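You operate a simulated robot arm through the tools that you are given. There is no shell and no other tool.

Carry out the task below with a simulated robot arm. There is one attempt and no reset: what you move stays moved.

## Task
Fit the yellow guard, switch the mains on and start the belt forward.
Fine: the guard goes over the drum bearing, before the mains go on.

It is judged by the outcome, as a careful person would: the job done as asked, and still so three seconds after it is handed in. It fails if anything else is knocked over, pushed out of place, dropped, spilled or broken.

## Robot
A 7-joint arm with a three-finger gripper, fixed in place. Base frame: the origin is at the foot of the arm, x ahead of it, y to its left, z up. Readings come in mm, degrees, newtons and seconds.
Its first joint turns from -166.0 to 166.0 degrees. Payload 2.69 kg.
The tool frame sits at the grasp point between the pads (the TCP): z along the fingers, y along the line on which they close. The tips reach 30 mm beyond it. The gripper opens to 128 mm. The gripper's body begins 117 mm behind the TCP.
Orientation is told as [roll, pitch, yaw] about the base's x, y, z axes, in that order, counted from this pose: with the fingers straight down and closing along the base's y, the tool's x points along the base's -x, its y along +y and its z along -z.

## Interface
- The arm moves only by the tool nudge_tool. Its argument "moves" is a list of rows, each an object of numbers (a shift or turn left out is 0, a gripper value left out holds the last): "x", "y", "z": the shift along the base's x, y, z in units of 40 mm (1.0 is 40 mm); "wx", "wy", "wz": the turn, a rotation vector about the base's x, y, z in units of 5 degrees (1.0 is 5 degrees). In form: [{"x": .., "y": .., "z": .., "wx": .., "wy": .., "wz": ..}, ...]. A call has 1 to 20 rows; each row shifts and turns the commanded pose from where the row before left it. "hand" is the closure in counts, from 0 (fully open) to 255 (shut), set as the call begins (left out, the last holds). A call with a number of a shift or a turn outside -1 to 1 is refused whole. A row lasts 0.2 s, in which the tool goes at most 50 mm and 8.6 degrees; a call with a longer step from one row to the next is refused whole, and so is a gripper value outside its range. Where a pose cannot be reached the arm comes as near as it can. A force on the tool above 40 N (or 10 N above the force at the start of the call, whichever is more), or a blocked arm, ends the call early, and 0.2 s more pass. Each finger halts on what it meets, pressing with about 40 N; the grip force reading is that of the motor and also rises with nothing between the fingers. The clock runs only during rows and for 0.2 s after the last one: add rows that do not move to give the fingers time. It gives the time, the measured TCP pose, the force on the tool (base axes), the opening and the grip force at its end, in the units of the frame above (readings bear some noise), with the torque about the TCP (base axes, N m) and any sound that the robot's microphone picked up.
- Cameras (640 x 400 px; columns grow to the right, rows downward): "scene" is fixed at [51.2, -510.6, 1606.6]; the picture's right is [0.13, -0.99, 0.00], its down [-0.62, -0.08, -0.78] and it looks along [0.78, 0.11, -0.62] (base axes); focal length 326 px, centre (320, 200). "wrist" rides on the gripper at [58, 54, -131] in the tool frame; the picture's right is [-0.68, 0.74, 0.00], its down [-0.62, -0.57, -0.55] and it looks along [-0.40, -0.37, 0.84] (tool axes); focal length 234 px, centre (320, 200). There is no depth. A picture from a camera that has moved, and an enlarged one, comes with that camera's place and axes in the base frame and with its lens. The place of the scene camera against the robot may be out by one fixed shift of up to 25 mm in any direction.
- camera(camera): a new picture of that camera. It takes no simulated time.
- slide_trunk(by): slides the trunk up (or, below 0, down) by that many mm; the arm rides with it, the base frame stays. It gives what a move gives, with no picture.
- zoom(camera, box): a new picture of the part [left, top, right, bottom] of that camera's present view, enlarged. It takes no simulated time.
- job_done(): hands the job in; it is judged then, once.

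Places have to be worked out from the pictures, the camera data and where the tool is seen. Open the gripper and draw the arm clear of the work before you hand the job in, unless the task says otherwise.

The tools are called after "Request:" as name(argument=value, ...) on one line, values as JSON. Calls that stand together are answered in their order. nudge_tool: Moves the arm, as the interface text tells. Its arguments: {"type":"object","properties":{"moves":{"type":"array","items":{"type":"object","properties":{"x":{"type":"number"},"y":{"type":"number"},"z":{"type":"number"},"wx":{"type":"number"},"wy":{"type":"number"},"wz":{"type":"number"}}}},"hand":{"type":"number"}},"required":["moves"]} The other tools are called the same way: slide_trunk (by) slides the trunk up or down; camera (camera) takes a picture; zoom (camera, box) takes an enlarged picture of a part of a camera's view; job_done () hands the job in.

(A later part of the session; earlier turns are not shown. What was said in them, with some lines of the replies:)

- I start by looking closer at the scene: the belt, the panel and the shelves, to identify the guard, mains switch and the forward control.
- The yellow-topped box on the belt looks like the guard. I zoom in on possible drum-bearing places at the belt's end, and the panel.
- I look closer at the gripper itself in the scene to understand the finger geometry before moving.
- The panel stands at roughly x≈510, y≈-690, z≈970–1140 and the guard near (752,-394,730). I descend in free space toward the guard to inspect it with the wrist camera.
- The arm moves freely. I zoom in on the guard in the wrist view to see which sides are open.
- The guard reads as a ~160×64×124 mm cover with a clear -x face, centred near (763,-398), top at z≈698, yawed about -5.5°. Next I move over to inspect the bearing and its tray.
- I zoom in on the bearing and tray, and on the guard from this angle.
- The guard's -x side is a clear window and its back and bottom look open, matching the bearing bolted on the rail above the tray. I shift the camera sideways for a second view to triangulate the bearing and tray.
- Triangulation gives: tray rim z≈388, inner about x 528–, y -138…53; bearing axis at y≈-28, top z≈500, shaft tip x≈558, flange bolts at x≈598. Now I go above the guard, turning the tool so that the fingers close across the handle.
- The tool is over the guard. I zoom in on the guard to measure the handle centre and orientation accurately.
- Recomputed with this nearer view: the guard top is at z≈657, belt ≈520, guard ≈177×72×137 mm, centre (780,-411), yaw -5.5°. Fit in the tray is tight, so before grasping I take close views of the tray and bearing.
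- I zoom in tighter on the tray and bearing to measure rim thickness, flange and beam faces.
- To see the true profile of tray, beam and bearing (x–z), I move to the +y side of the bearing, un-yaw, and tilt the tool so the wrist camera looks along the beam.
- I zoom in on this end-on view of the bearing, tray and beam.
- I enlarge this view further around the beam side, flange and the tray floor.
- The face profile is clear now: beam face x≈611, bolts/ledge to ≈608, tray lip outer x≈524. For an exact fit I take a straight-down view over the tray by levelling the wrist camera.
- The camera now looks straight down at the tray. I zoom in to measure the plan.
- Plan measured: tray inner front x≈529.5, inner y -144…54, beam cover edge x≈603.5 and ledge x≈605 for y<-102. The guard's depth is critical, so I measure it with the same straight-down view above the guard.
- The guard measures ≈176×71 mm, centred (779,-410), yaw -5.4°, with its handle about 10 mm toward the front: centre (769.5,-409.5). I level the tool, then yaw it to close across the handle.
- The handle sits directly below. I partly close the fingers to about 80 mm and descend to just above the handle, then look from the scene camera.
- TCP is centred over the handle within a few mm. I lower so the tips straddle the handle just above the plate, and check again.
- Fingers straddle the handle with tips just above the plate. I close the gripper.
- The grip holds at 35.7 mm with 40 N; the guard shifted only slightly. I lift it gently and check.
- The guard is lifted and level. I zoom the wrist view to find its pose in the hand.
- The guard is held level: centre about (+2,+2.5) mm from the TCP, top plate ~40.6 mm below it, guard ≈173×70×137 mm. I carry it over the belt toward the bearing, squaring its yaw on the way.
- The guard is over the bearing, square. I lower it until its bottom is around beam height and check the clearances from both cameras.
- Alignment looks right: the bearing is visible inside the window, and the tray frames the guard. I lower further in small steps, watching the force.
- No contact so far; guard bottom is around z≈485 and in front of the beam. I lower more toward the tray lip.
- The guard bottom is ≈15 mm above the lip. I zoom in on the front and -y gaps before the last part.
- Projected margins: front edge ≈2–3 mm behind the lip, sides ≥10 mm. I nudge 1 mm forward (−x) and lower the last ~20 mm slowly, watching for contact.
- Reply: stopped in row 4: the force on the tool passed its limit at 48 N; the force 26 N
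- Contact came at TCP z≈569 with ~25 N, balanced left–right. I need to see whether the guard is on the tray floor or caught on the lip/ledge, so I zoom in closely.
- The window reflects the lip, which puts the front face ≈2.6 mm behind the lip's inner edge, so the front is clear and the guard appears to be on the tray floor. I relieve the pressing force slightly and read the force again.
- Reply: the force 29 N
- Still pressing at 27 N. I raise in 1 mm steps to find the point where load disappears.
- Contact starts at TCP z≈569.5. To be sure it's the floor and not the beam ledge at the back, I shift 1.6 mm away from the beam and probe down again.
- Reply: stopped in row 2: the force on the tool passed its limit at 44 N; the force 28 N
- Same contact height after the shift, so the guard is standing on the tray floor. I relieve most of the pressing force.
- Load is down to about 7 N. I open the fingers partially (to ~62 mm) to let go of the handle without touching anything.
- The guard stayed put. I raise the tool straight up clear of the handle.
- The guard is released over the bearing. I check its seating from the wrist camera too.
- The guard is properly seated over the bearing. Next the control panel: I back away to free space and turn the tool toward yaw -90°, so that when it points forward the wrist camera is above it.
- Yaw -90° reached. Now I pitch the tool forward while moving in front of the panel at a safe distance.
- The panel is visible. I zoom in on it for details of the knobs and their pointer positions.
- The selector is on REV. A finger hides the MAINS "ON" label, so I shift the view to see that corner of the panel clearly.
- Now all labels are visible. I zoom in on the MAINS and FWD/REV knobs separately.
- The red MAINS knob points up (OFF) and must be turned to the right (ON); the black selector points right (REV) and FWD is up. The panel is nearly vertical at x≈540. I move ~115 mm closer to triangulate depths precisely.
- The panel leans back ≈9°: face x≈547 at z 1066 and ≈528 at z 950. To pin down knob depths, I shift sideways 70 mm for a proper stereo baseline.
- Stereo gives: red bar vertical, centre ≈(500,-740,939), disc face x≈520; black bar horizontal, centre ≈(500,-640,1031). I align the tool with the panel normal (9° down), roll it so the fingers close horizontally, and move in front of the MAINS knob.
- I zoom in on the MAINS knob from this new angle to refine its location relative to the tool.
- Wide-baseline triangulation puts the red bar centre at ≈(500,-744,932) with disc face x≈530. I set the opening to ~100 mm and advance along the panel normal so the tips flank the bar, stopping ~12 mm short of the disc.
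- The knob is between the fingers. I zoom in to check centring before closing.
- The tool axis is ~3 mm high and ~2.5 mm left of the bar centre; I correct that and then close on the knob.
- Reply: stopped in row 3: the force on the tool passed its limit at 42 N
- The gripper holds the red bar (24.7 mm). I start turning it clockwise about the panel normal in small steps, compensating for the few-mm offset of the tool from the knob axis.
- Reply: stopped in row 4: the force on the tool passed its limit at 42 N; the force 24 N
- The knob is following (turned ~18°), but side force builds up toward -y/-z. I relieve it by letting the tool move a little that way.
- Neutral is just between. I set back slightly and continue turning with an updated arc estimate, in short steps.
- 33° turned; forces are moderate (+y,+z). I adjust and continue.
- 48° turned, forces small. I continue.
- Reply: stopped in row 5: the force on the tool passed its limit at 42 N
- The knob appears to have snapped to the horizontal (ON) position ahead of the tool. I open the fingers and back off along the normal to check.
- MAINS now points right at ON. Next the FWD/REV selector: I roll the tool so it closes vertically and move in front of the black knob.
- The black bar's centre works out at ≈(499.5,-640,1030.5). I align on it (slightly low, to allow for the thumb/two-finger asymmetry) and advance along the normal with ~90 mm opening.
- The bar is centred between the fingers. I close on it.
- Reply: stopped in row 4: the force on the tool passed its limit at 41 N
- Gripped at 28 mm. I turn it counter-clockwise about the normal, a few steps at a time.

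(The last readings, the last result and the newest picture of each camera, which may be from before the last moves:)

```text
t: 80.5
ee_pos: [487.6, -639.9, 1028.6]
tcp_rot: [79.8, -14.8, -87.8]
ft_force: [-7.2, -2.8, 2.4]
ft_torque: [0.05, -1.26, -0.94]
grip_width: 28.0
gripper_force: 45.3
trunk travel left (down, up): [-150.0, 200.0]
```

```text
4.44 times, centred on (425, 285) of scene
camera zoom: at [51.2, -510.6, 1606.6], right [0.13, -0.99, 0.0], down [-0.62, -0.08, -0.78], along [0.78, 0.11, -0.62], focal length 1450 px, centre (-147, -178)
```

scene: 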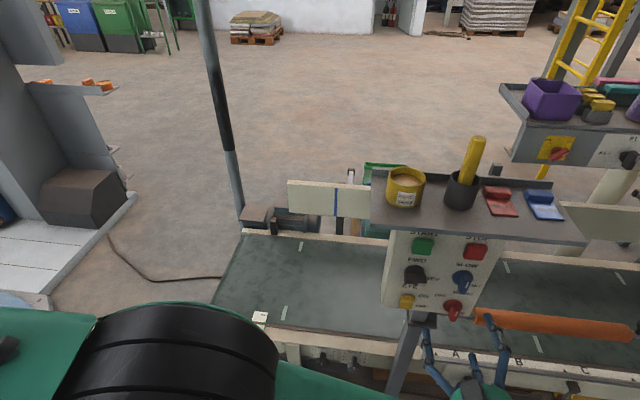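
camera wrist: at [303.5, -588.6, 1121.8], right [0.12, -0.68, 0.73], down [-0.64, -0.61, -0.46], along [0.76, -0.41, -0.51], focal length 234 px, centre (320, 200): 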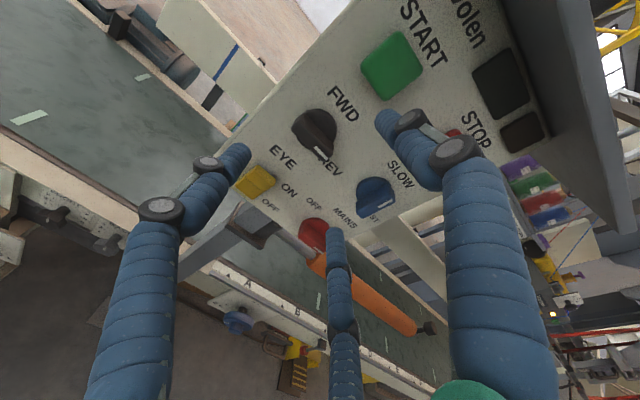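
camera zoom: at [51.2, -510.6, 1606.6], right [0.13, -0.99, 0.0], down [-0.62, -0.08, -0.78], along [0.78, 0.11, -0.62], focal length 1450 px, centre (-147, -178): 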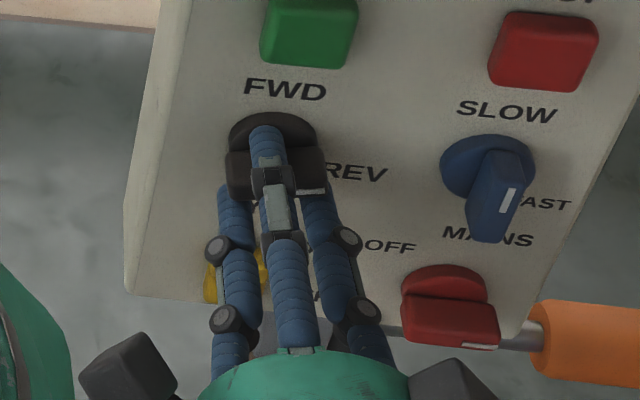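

Request:
nudge_tool(moves=[{"wx": -0.985, "wz": 0.17, "y": -0.009, "z": -0.002}, {"wx": -0.985, "wz": 0.17, "y": -0.009, "z": -0.001}, {"wx": -0.985, "wz": 0.17, "y": -0.0092, "z": 0.0}, {"wx": -0.985, "wz": 0.17, "y": -0.0092, "z": 0.001}])

Request:
zoom(camera="scene", box=[380, 240, 470, 330])

```text
t: 81.5
ee_pos: [486.9, -640.9, 1027.3]
tcp_rot: [78.3, -34.3, -83.7]
ft_force: [-4.4, -12.1, -1.3]
ft_torque: [0.03, -1.37, -0.63]
grip_width: 27.7
gripper_force: 44.8
trunk travel left (down, up): [-150.0, 200.0]
```

```text
4.44 times, centred on (425, 285) of scene
camera zoom: at [51.2, -510.6, 1606.6], right [0.13, -0.99, 0.0], down [-0.62, -0.08, -0.78], along [0.78, 0.11, -0.62], focal length 1450 px, centre (-147, -178)
```

zoom: 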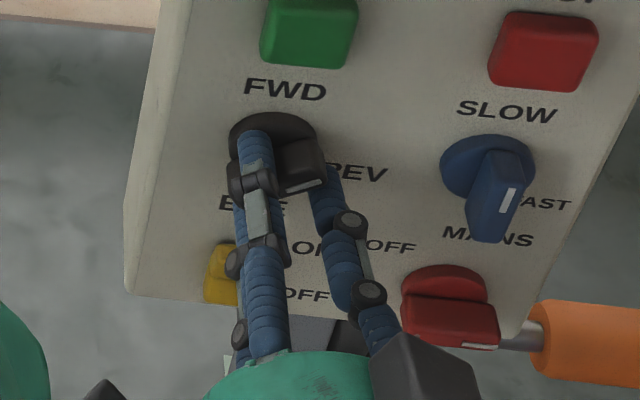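

35° turned and the bar follows. I continue with a small lateral correction.

Request:
nudge_tool(moves=[{"wx": -0.985, "wz": 0.17, "y": -0.018, "z": 0.002}, {"wx": -0.985, "wz": 0.17, "y": -0.012, "z": 0.003}, {"wx": -0.985, "wz": 0.17, "y": -0.01, "z": 0.004}, {"wx": -0.985, "wz": 0.17, "y": -0.0085, "z": 0.005}])

Request:
zoom(camera="scene", box=[380, 240, 470, 330])

```text
t: 82.5
ee_pos: [486.8, -643.6, 1028.9]
tcp_rot: [73.7, -53.8, -76.9]
ft_force: [-0.6, -12.3, 1.8]
ft_torque: [0.02, -1.81, -0.2]
grip_width: 26.5
gripper_force: 45.1
trunk travel left (down, up): [-150.0, 200.0]
```

```text
4.44 times, centred on (425, 285) of scene
camera zoom: at [51.2, -510.6, 1606.6], right [0.13, -0.99, 0.0], down [-0.62, -0.08, -0.78], along [0.78, 0.11, -0.62], focal length 1450 px, centre (-147, -178)
```

zoom: 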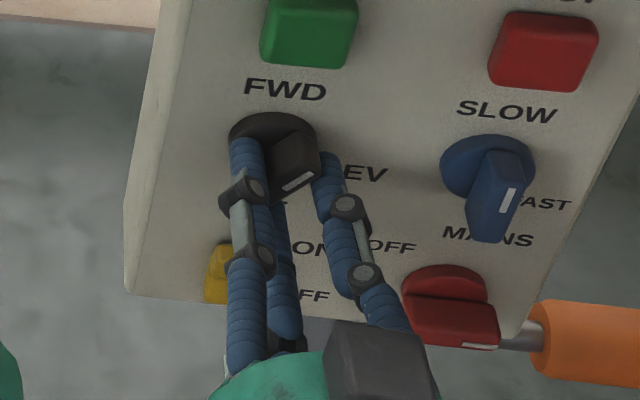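

55° now. I continue toward vertical.

Request:
nudge_tool(moves=[{"wx": -0.985, "wz": 0.17, "y": -0.018, "z": 0.005}, {"wx": -0.985, "wz": 0.17, "y": -0.01, "z": 0.006}, {"wx": -0.985, "wz": 0.17, "y": -0.008, "z": 0.007}, {"wx": -0.985, "wz": 0.17, "y": -0.006, "z": 0.008}])

Request:
zoom(camera="scene", box=[380, 240, 470, 330])

```text
t: 83.5
ee_pos: [488.2, -644.1, 1028.7]
tcp_rot: [57.3, -72.3, -58.6]
ft_force: [14.8, 0.2, 6.3]
ft_torque: [0.0, -0.94, 0.65]
grip_width: 25.4
gripper_force: 44.6
trunk travel left (down, up): [-150.0, 200.0]
```

```text
4.44 times, centred on (425, 285) of scene
camera zoom: at [51.2, -510.6, 1606.6], right [0.13, -0.99, 0.0], down [-0.62, -0.08, -0.78], along [0.78, 0.11, -0.62], focal length 1450 px, centre (-147, -178)
```

zoom: 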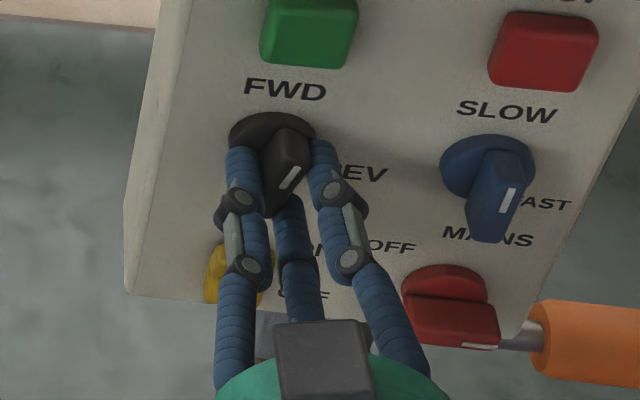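

Nearly vertical. Three more steps to reach 90°.

Request:
nudge_tool(moves=[{"wx": -0.985, "wz": 0.17, "x": 0.01, "y": -0.005, "z": 0.008}, {"wx": -0.985, "wz": 0.17, "x": 0.01, "y": -0.004, "z": 0.008}, {"wx": -0.985, "wz": 0.17, "y": -0.004, "z": 0.008}])

Request:
zoom(camera="scene", box=[380, 240, 470, 330])

```text
t: 84.3
ee_pos: [488.3, -644.7, 1030.6]
tcp_rot: [0.8, -80.6, -0.8]
ft_force: [6.1, -3.3, 7.0]
ft_torque: [0.02, -0.17, 0.07]
grip_width: 24.3
gripper_force: 45.4
trunk travel left (down, up): [-150.0, 200.0]
```

```text
4.44 times, centred on (425, 285) of scene
camera zoom: at [51.2, -510.6, 1606.6], right [0.13, -0.99, 0.0], down [-0.62, -0.08, -0.78], along [0.78, 0.11, -0.62], focal length 1450 px, centre (-147, -178)
```

zoom: 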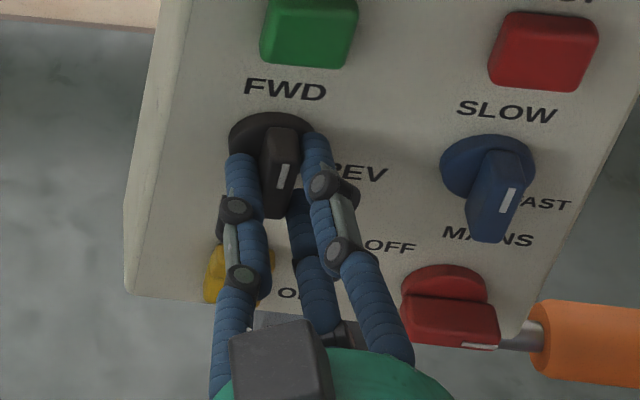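

The selector bar is vertical, pointing at FWD. I open the fingers and back off along the normal.

Request:
nudge_tool(hand=76, moves=[{"x": 0}, {"x": 0}, {"x": 0}])

Request:
nudge_tool(moves=[{"x": -0.4, "z": 0.066}, {"x": -0.5, "z": 0.083}, {"x": -0.6, "z": 0.1}, {"x": -0.6, "z": 0.1}])

Request:
zoom(camera="scene", box=[370, 220, 510, 340])

Request:
camera(camera="wrist")

```text
t: 85.1
ee_pos: [487.7, -643.7, 1029.9]
tcp_rot: [1.5, -80.5, -1.7]
ft_force: [0.2, 0.2, 0.2]
ft_torque: [0.04, -0.01, -0.01]
grip_width: 90.0
gripper_force: 0.2
trunk travel left (down, up): [-150.0, 200.0]
```

```text
t: 86.1
ee_pos: [402.0, -643.2, 1042.7]
tcp_rot: [1.5, -80.5, -1.5]
ft_force: [0.3, -0.3, 0.7]
ft_torque: [-0.01, -0.01, -0.02]
grip_width: 89.9
gripper_force: 0.1
trunk travel left (down, up): [-150.0, 200.0]
```

```text
3.33 times, centred on (440, 280) of scene
camera zoom: at [51.2, -510.6, 1606.6], right [0.13, -0.99, 0.0], down [-0.62, -0.08, -0.78], along [0.78, 0.11, -0.62], focal length 1088 px, centre (-80, -67)
```

zoom: 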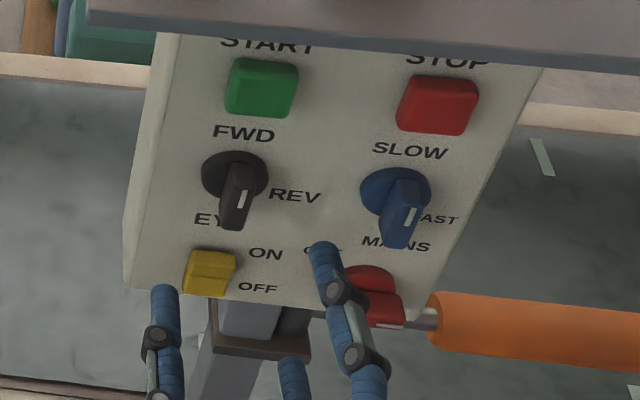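

```text
taken
camera wrist: at [263.9, -589.4, 1008.0], right [0.11, 0.73, 0.67], down [-0.44, -0.57, 0.7], along [0.89, -0.37, 0.26], focal length 234 px, centre (320, 200)
```

wrist: 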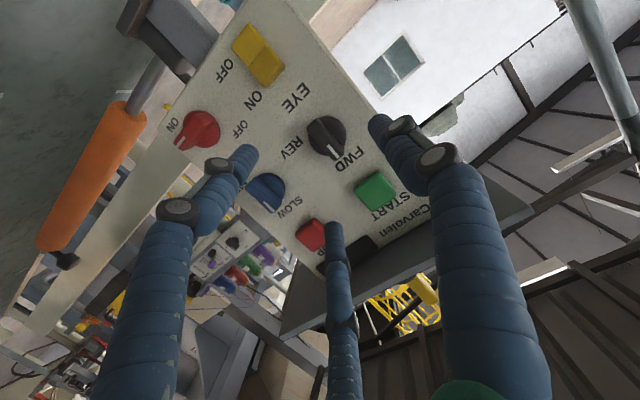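

Both knobs are set (MAINS ON, FWD). Triangulation puts the green START face at ≈(528,-639.5,1118). I close the fingers and move in front of it.

Request:
nudge_tool(hand=255, moves=[{"z": 0.5}, {"z": 0.6}, {"y": 0.05, "z": 0.6}, {"x": 0.4, "y": 0.04, "z": 0.5}, {"x": 0.5}, {"x": 0}])

Request:
zoom(camera="scene", box=[370, 190, 510, 330])

Request:
camera(camera="wrist")

```text
t: 87.5
ee_pos: [440.8, -641.5, 1129.4]
tcp_rot: [1.6, -80.5, -1.7]
ft_force: [0.4, 0.1, 0.2]
ft_torque: [-0.03, 0.02, 0.0]
grip_width: 1.9
gripper_force: 31.3
trunk travel left (down, up): [-150.0, 200.0]
```

```text
2.86 times, centred on (440, 260) of scene
camera zoom: at [51.2, -510.6, 1606.6], right [0.13, -0.99, 0.0], down [-0.62, -0.08, -0.78], along [0.78, 0.11, -0.62], focal length 932 px, centre (-23, 29)
```

zoom: 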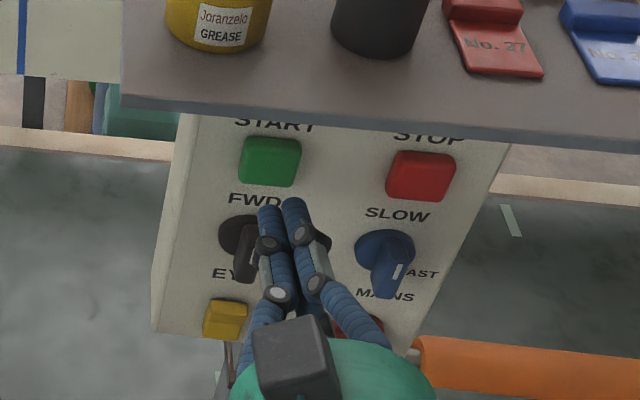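

```text
taken
camera wrist: at [301.7, -587.2, 1095.5], right [0.11, 0.73, 0.67], down [-0.44, -0.57, 0.7], along [0.89, -0.37, 0.26], focal length 234 px, centre (320, 200)
```

wrist: 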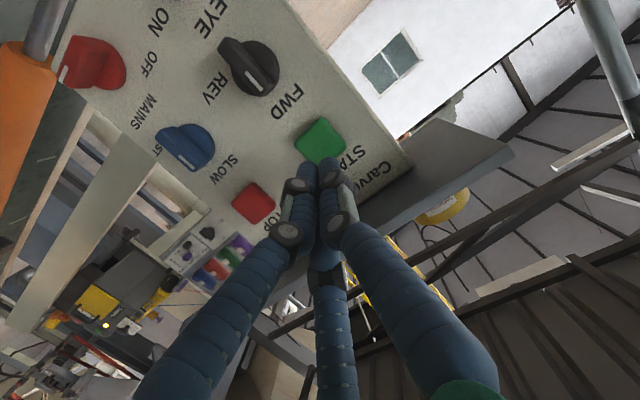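

Tips point at START, ~57 mm away. I correct by 2–3 mm and advance close to the button.

Request:
nudge_tool(moves=[{"x": 0.4, "y": 0.05, "z": 0.0}, {"x": 0.4, "z": -0.067}, {"x": 0.35, "z": -0.058}, {"x": 0}])

Request:
zoom(camera="wrist", box=[240, 80, 420, 240])

Request:
zoom(camera="scene", box=[390, 210, 470, 280])

```text
t: 88.5
ee_pos: [488.6, -639.4, 1125.1]
tcp_rot: [1.4, -80.5, -1.5]
ft_force: [-2.8, -0.9, 0.2]
ft_torque: [0.03, -0.02, -0.05]
grip_width: 2.4
gripper_force: 32.0
trunk travel left (down, up): [-150.0, 200.0]
```

```text
2.50 times, centred on (330, 160) of wrist
camera zoom: at [349.9, -585.2, 1091.4], right [0.11, 0.73, 0.67], down [-0.44, -0.57, 0.69], along [0.89, -0.37, 0.26], focal length 585 px, centre (295, 300)
```

zoom: 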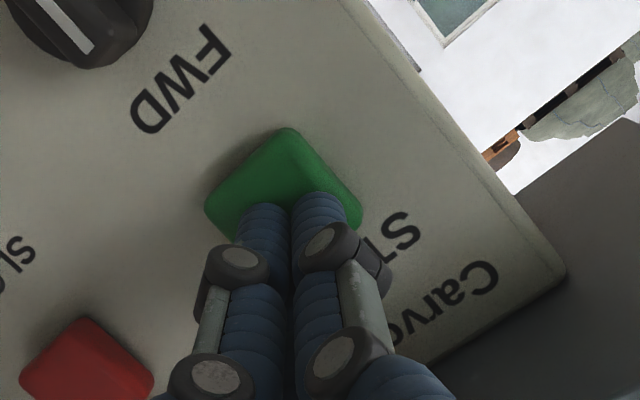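

```text
5.71 times, centred on (430, 245) of scene
camera zoom: at [51.2, -510.6, 1606.6], right [0.13, -0.99, 0.0], down [-0.62, -0.08, -0.78], along [0.78, 0.11, -0.62], focal length 1864 px, centre (-309, -57)
```

zoom: 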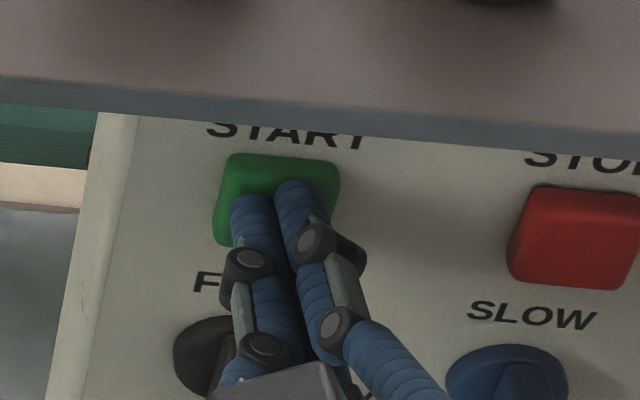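

Light contact (-2.8 N) on the START button. I press in small steps along the normal.

Request:
nudge_tool(moves=[{"x": 0.06, "z": -0.01}, {"x": 0.06, "z": -0.01}, {"x": 0}])

```text
t: 89.3
ee_pos: [491.0, -640.1, 1125.9]
tcp_rot: [1.7, -80.4, -1.6]
ft_force: [-4.6, 0.0, -0.6]
ft_torque: [0.0, 0.01, -0.07]
grip_width: 2.2
gripper_force: 31.2
trunk travel left (down, up): [-150.0, 200.0]
heard: click
```

A click was heard: START was pressed. I retract straight back and check the machine's state.

Request:
nudge_tool(moves=[{"x": -0.3, "z": 0.05}, {"x": -0.5, "z": 0.083}, {"x": -0.6, "z": 0.1}, {"x": -0.7, "z": 0.1}, {"x": -0.7, "z": 0.0}])

Request:
camera(camera="scene")

Request:
camera(camera="wrist")

Request:
zoom(camera="scene", box=[370, 210, 510, 340])

```text
t: 90.5
ee_pos: [380.4, -640.5, 1140.2]
tcp_rot: [1.5, -80.5, -1.6]
ft_force: [0.1, -0.4, 0.5]
ft_torque: [0.02, 0.02, -0.01]
grip_width: 2.1
gripper_force: 32.3
trunk travel left (down, up): [-150.0, 200.0]
```

```text
taken
```

scene: 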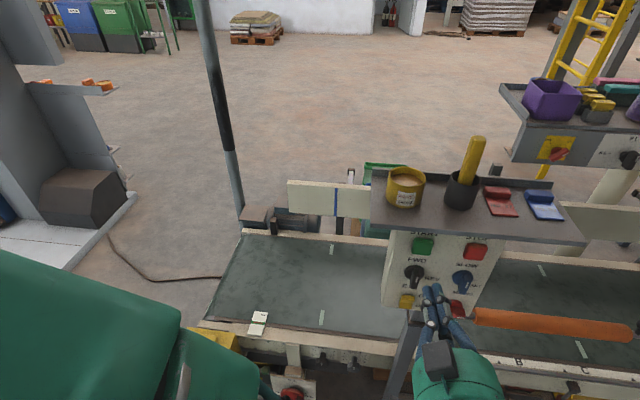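

```text
taken
camera wrist: at [241.4, -586.6, 1104.9], right [0.11, 0.73, 0.67], down [-0.44, -0.57, 0.7], along [0.89, -0.37, 0.26], focal length 234 px, centre (320, 200)
```

wrist: 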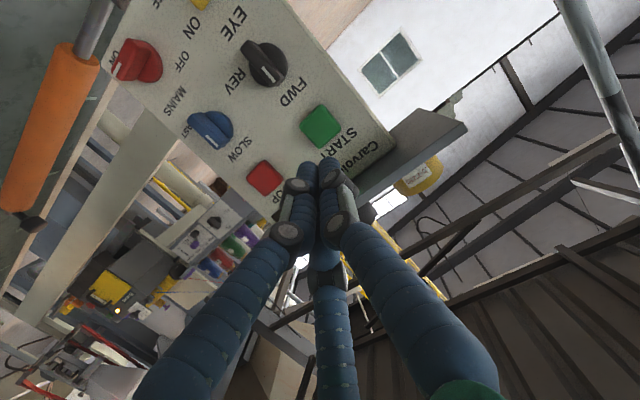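

```text
3.08 times, centred on (440, 275) of scene
camera zoom: at [51.2, -510.6, 1606.6], right [0.13, -0.99, 0.0], down [-0.62, -0.08, -0.78], along [0.78, 0.11, -0.62], focal length 1004 px, centre (-49, -31)
```

zoom: 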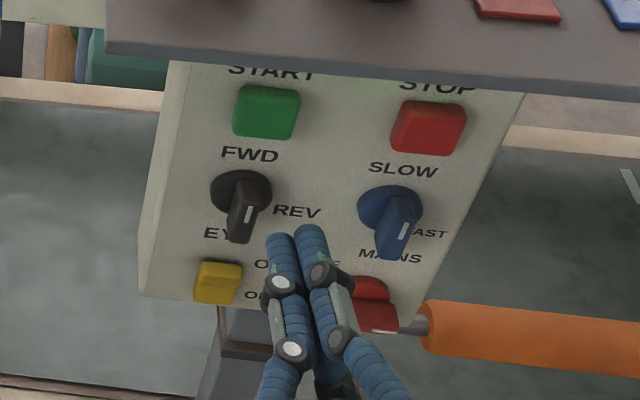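

The belt's tape marks have moved, so the belt is running. I open the gripper, draw the arm clear, and compare belt pictures again.

Request:
nudge_tool(hand=0, moves=[{"x": -0.6, "y": 0.2}, {"x": -0.6, "y": 0.5}, {"x": -0.3, "y": 0.9}, {"y": 1.0}, {"y": 1.0}, {"y": 1.0}, {"y": 0.8}, {"y": 0.5}])

Request:
camera(camera="scene")

```text
t: 92.3
ee_pos: [319.4, -402.2, 1128.2]
tcp_rot: [9.6, -80.3, -9.6]
ft_force: [0.0, 0.1, -0.5]
ft_torque: [-0.03, 0.03, -0.02]
grip_width: 128.1
gripper_force: 0.2
trunk travel left (down, up): [-150.0, 200.0]
```

```text
taken
```

scene: 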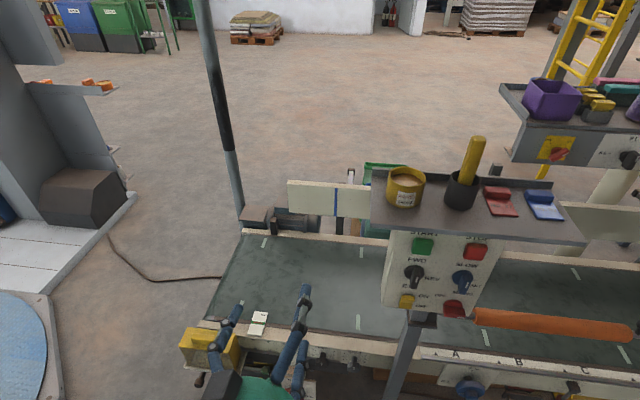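

The marks keep advancing — the belt is running forward. I draw the arm further away and verify guard, knobs and everything else.

Request:
nudge_tool(moves=[{"z": 0.8}, {"y": 0.5, "z": 0.8}, {"y": 0.9, "z": 0.4}, {"y": 0.9}, {"y": 0.9}, {"y": 0.6}])

Request:
camera(camera="scene")

Request:
zoom(camera="scene", box=[370, 210, 510, 340])

Request:
zoom(camera="scene", box=[170, 300, 290, 400])

```text
t: 93.0
ee_pos: [321.6, -358.8, 1141.9]
tcp_rot: [49.2, -75.3, -48.1]
ft_force: [0.1, -0.6, 0.5]
ft_torque: [-0.01, -0.04, 0.08]
grip_width: 128.0
gripper_force: 0.0
trunk travel left (down, up): [-150.0, 200.0]
stopped in row 3: the arm was blocked; the commanded pose is now the measured one
```

```text
taken
```

scene: 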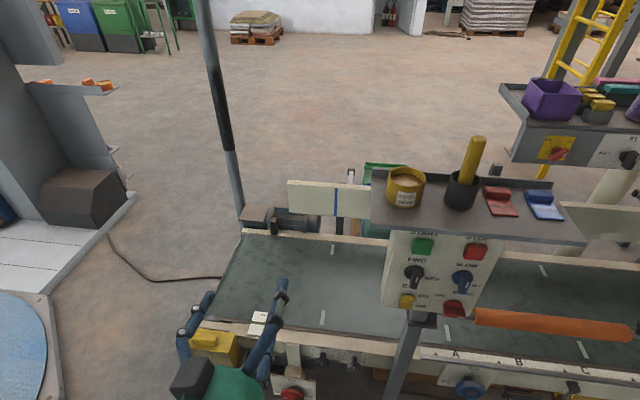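

```text
3.08 times, centred on (440, 275) of scene
camera zoom: at [51.2, -510.6, 1606.6], right [0.13, -0.99, 0.0], down [-0.62, -0.08, -0.78], along [0.78, 0.11, -0.62], focal length 1004 px, centre (-49, -31)
```

zoom: 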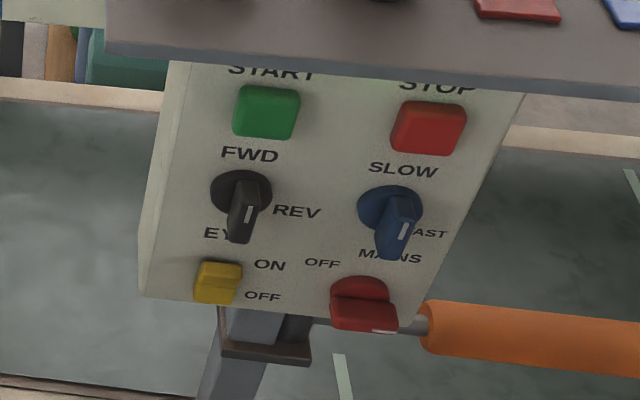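

```text
4.00 times, centred on (230, 350) of scene
camera zoom: at [51.2, -510.6, 1606.6], right [0.13, -0.99, 0.0], down [-0.62, -0.08, -0.78], along [0.78, 0.11, -0.62], focal length 1305 px, centre (680, -400)
```

zoom: 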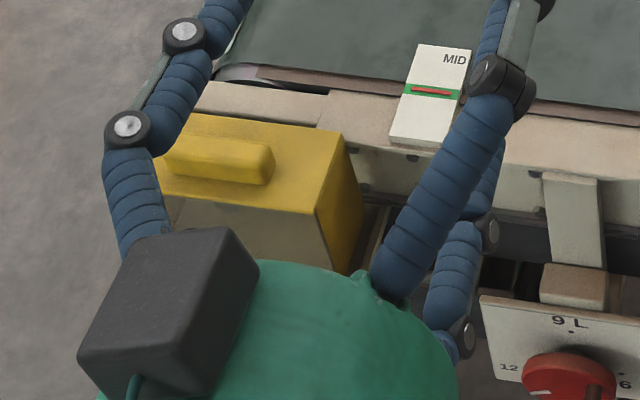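

The panel shows MAINS ON, FWD, and the belt runs; the guard is in place. The stop was just an arm posture limit in free air, so I ease the tool toward pointing down to reach a comfortable clear pose.

Request:
nudge_tool(moves=[{"wy": 1}, {"wy": 1}, {"wy": 1}, {"wy": 1}, {"wy": 1}, {"wy": 1}, {"wy": 1}, {"wy": 1}])

Request:
camera(camera="scene")

```text
t: 95.0
ee_pos: [314.1, -355.0, 1104.4]
tcp_rot: [16.2, -36.4, -17.9]
ft_force: [-0.8, -0.4, 0.0]
ft_torque: [0.0, 0.0, -0.01]
grip_width: 128.1
gripper_force: 0.0
trunk travel left (down, up): [-150.0, 200.0]
stopped in row 8: the arm was blocked; the commanded pose is now the measured one
```

```text
taken
```

scene: 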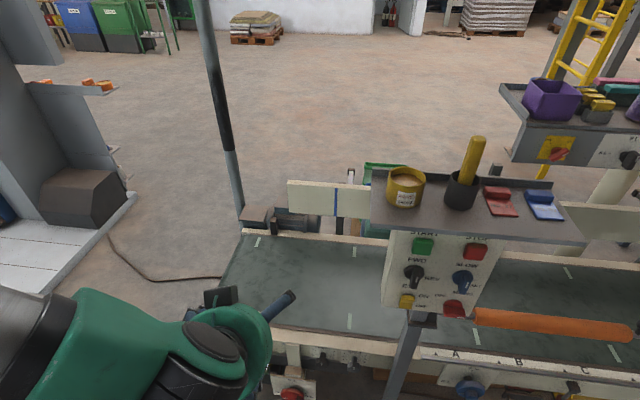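

The arm is just folded tightly. I move outward a bit in free air to unfold it and continue levelling the tool.

Request:
nudge_tool(moves=[{"x": 0.5, "y": 0.2}, {"x": 0.6, "y": 0.3}, {"x": 0.6, "y": 0.4}, {"x": 0.6, "y": 0.4, "wy": 0.5}, {"wy": 1}, {"wy": 1}, {"wy": 1}])

Request:
camera(camera="scene")

```text
t: 96.6
ee_pos: [404.4, -304.5, 1108.3]
tcp_rot: [10.2, -19.7, -15.4]
ft_force: [0.3, -0.5, -0.1]
ft_torque: [-0.01, -0.01, -0.01]
grip_width: 127.7
gripper_force: 0.0
trunk travel left (down, up): [-150.0, 200.0]
```

```text
taken
```

scene: 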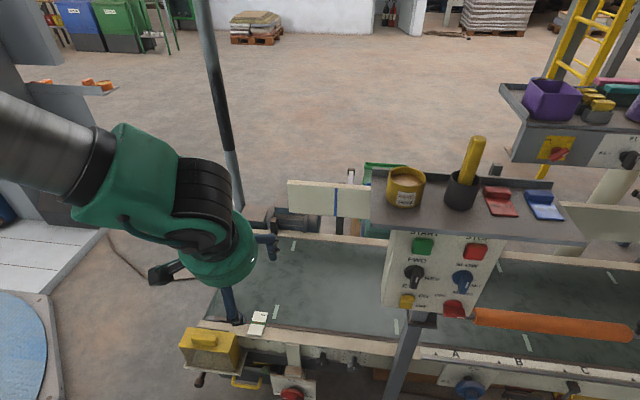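

The arm is free again. I raise it well above the work to a clear rest pose.

Request:
nudge_tool(moves=[{"x": 0.4, "z": 0.7, "wy": 0.7}, {"x": 0.4, "z": 0.8, "wy": 0.7}, {"x": 0.4, "z": 0.8, "wy": 0.7}, {"z": 0.8}, {"z": 0.8}])

Request:
camera(camera="scene")

Request:
zoom(camera="scene", box=[160, 300, 300, 400])

Request:
zoom(camera="scene", box=[370, 160, 590, 330])

```text
t: 97.8
ee_pos: [455.6, -303.3, 1263.7]
tcp_rot: [7.6, -9.6, -14.5]
ft_force: [-0.2, -0.2, -1.1]
ft_torque: [-0.01, 0.0, 0.0]
grip_width: 128.2
gripper_force: 0.0
trunk travel left (down, up): [-150.0, 200.0]
```

```text
taken
```

scene: 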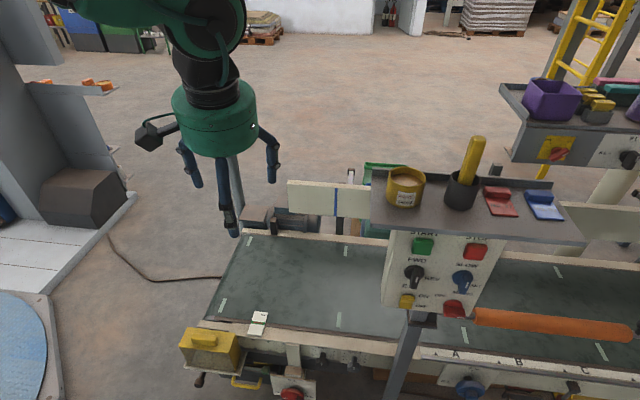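

```text
4.00 times, centred on (230, 350) of scene
camera zoom: at [51.2, -510.6, 1606.6], right [0.13, -0.99, 0.0], down [-0.62, -0.08, -0.78], along [0.78, 0.11, -0.62], focal length 1305 px, centre (680, -400)
```

zoom: 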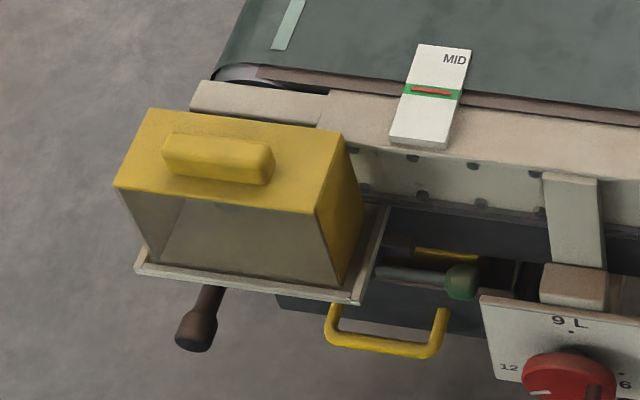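

```text
2.35 times, centred on (480, 245) of scene
camera zoom: at [51.2, -510.6, 1606.6], right [0.13, -0.99, 0.0], down [-0.62, -0.08, -0.78], along [0.78, 0.11, -0.62], focal length 768 px, centre (-56, 94)
```

zoom: 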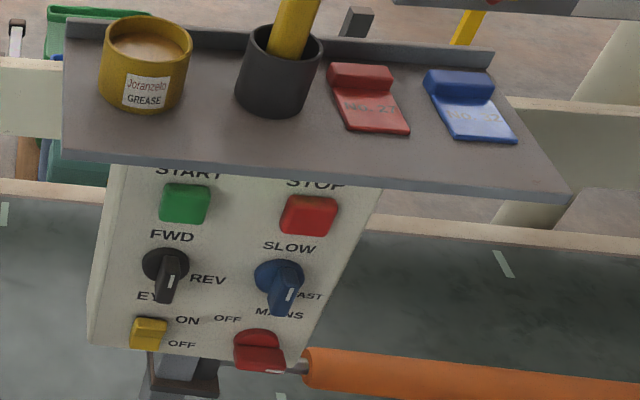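

The guard sits over the drum bearing, MAINS is ON, the selector is at FWD and the belt is running. Nothing else has moved, the gripper is open and the arm is clear. I hand the job in.

Request:
job_done()

```text
The job is handed in.
```

The job is handed in: the guard is fitted, the mains are on and the belt is running forward. The judgement itself has not come back to me.

- **Guard:** the yellow guard sits in the tray over the drum bearing, fitted before the mains went on. It stayed put through the rest of the work.
- **Mains:** the red knob points right, which I read as ON. I judged this from where the labels sit and from the other knobs, because the ON label is partly hidden.
- **Belt:** the selector is at FWD. A click was heard when I pressed START, and the tape marks on the belt have kept moving since. I take that direction as forward from the selector, as no direction arrow was visible.

Nothing else looked moved or knocked in the last pictures. While drawing back, the arm stopped twice as "blocked". Both times it was in free air with no force on the tool, so I put it down to the arm being folded too tightly. I handed in with the gripper open and the arm raised clear of the work.
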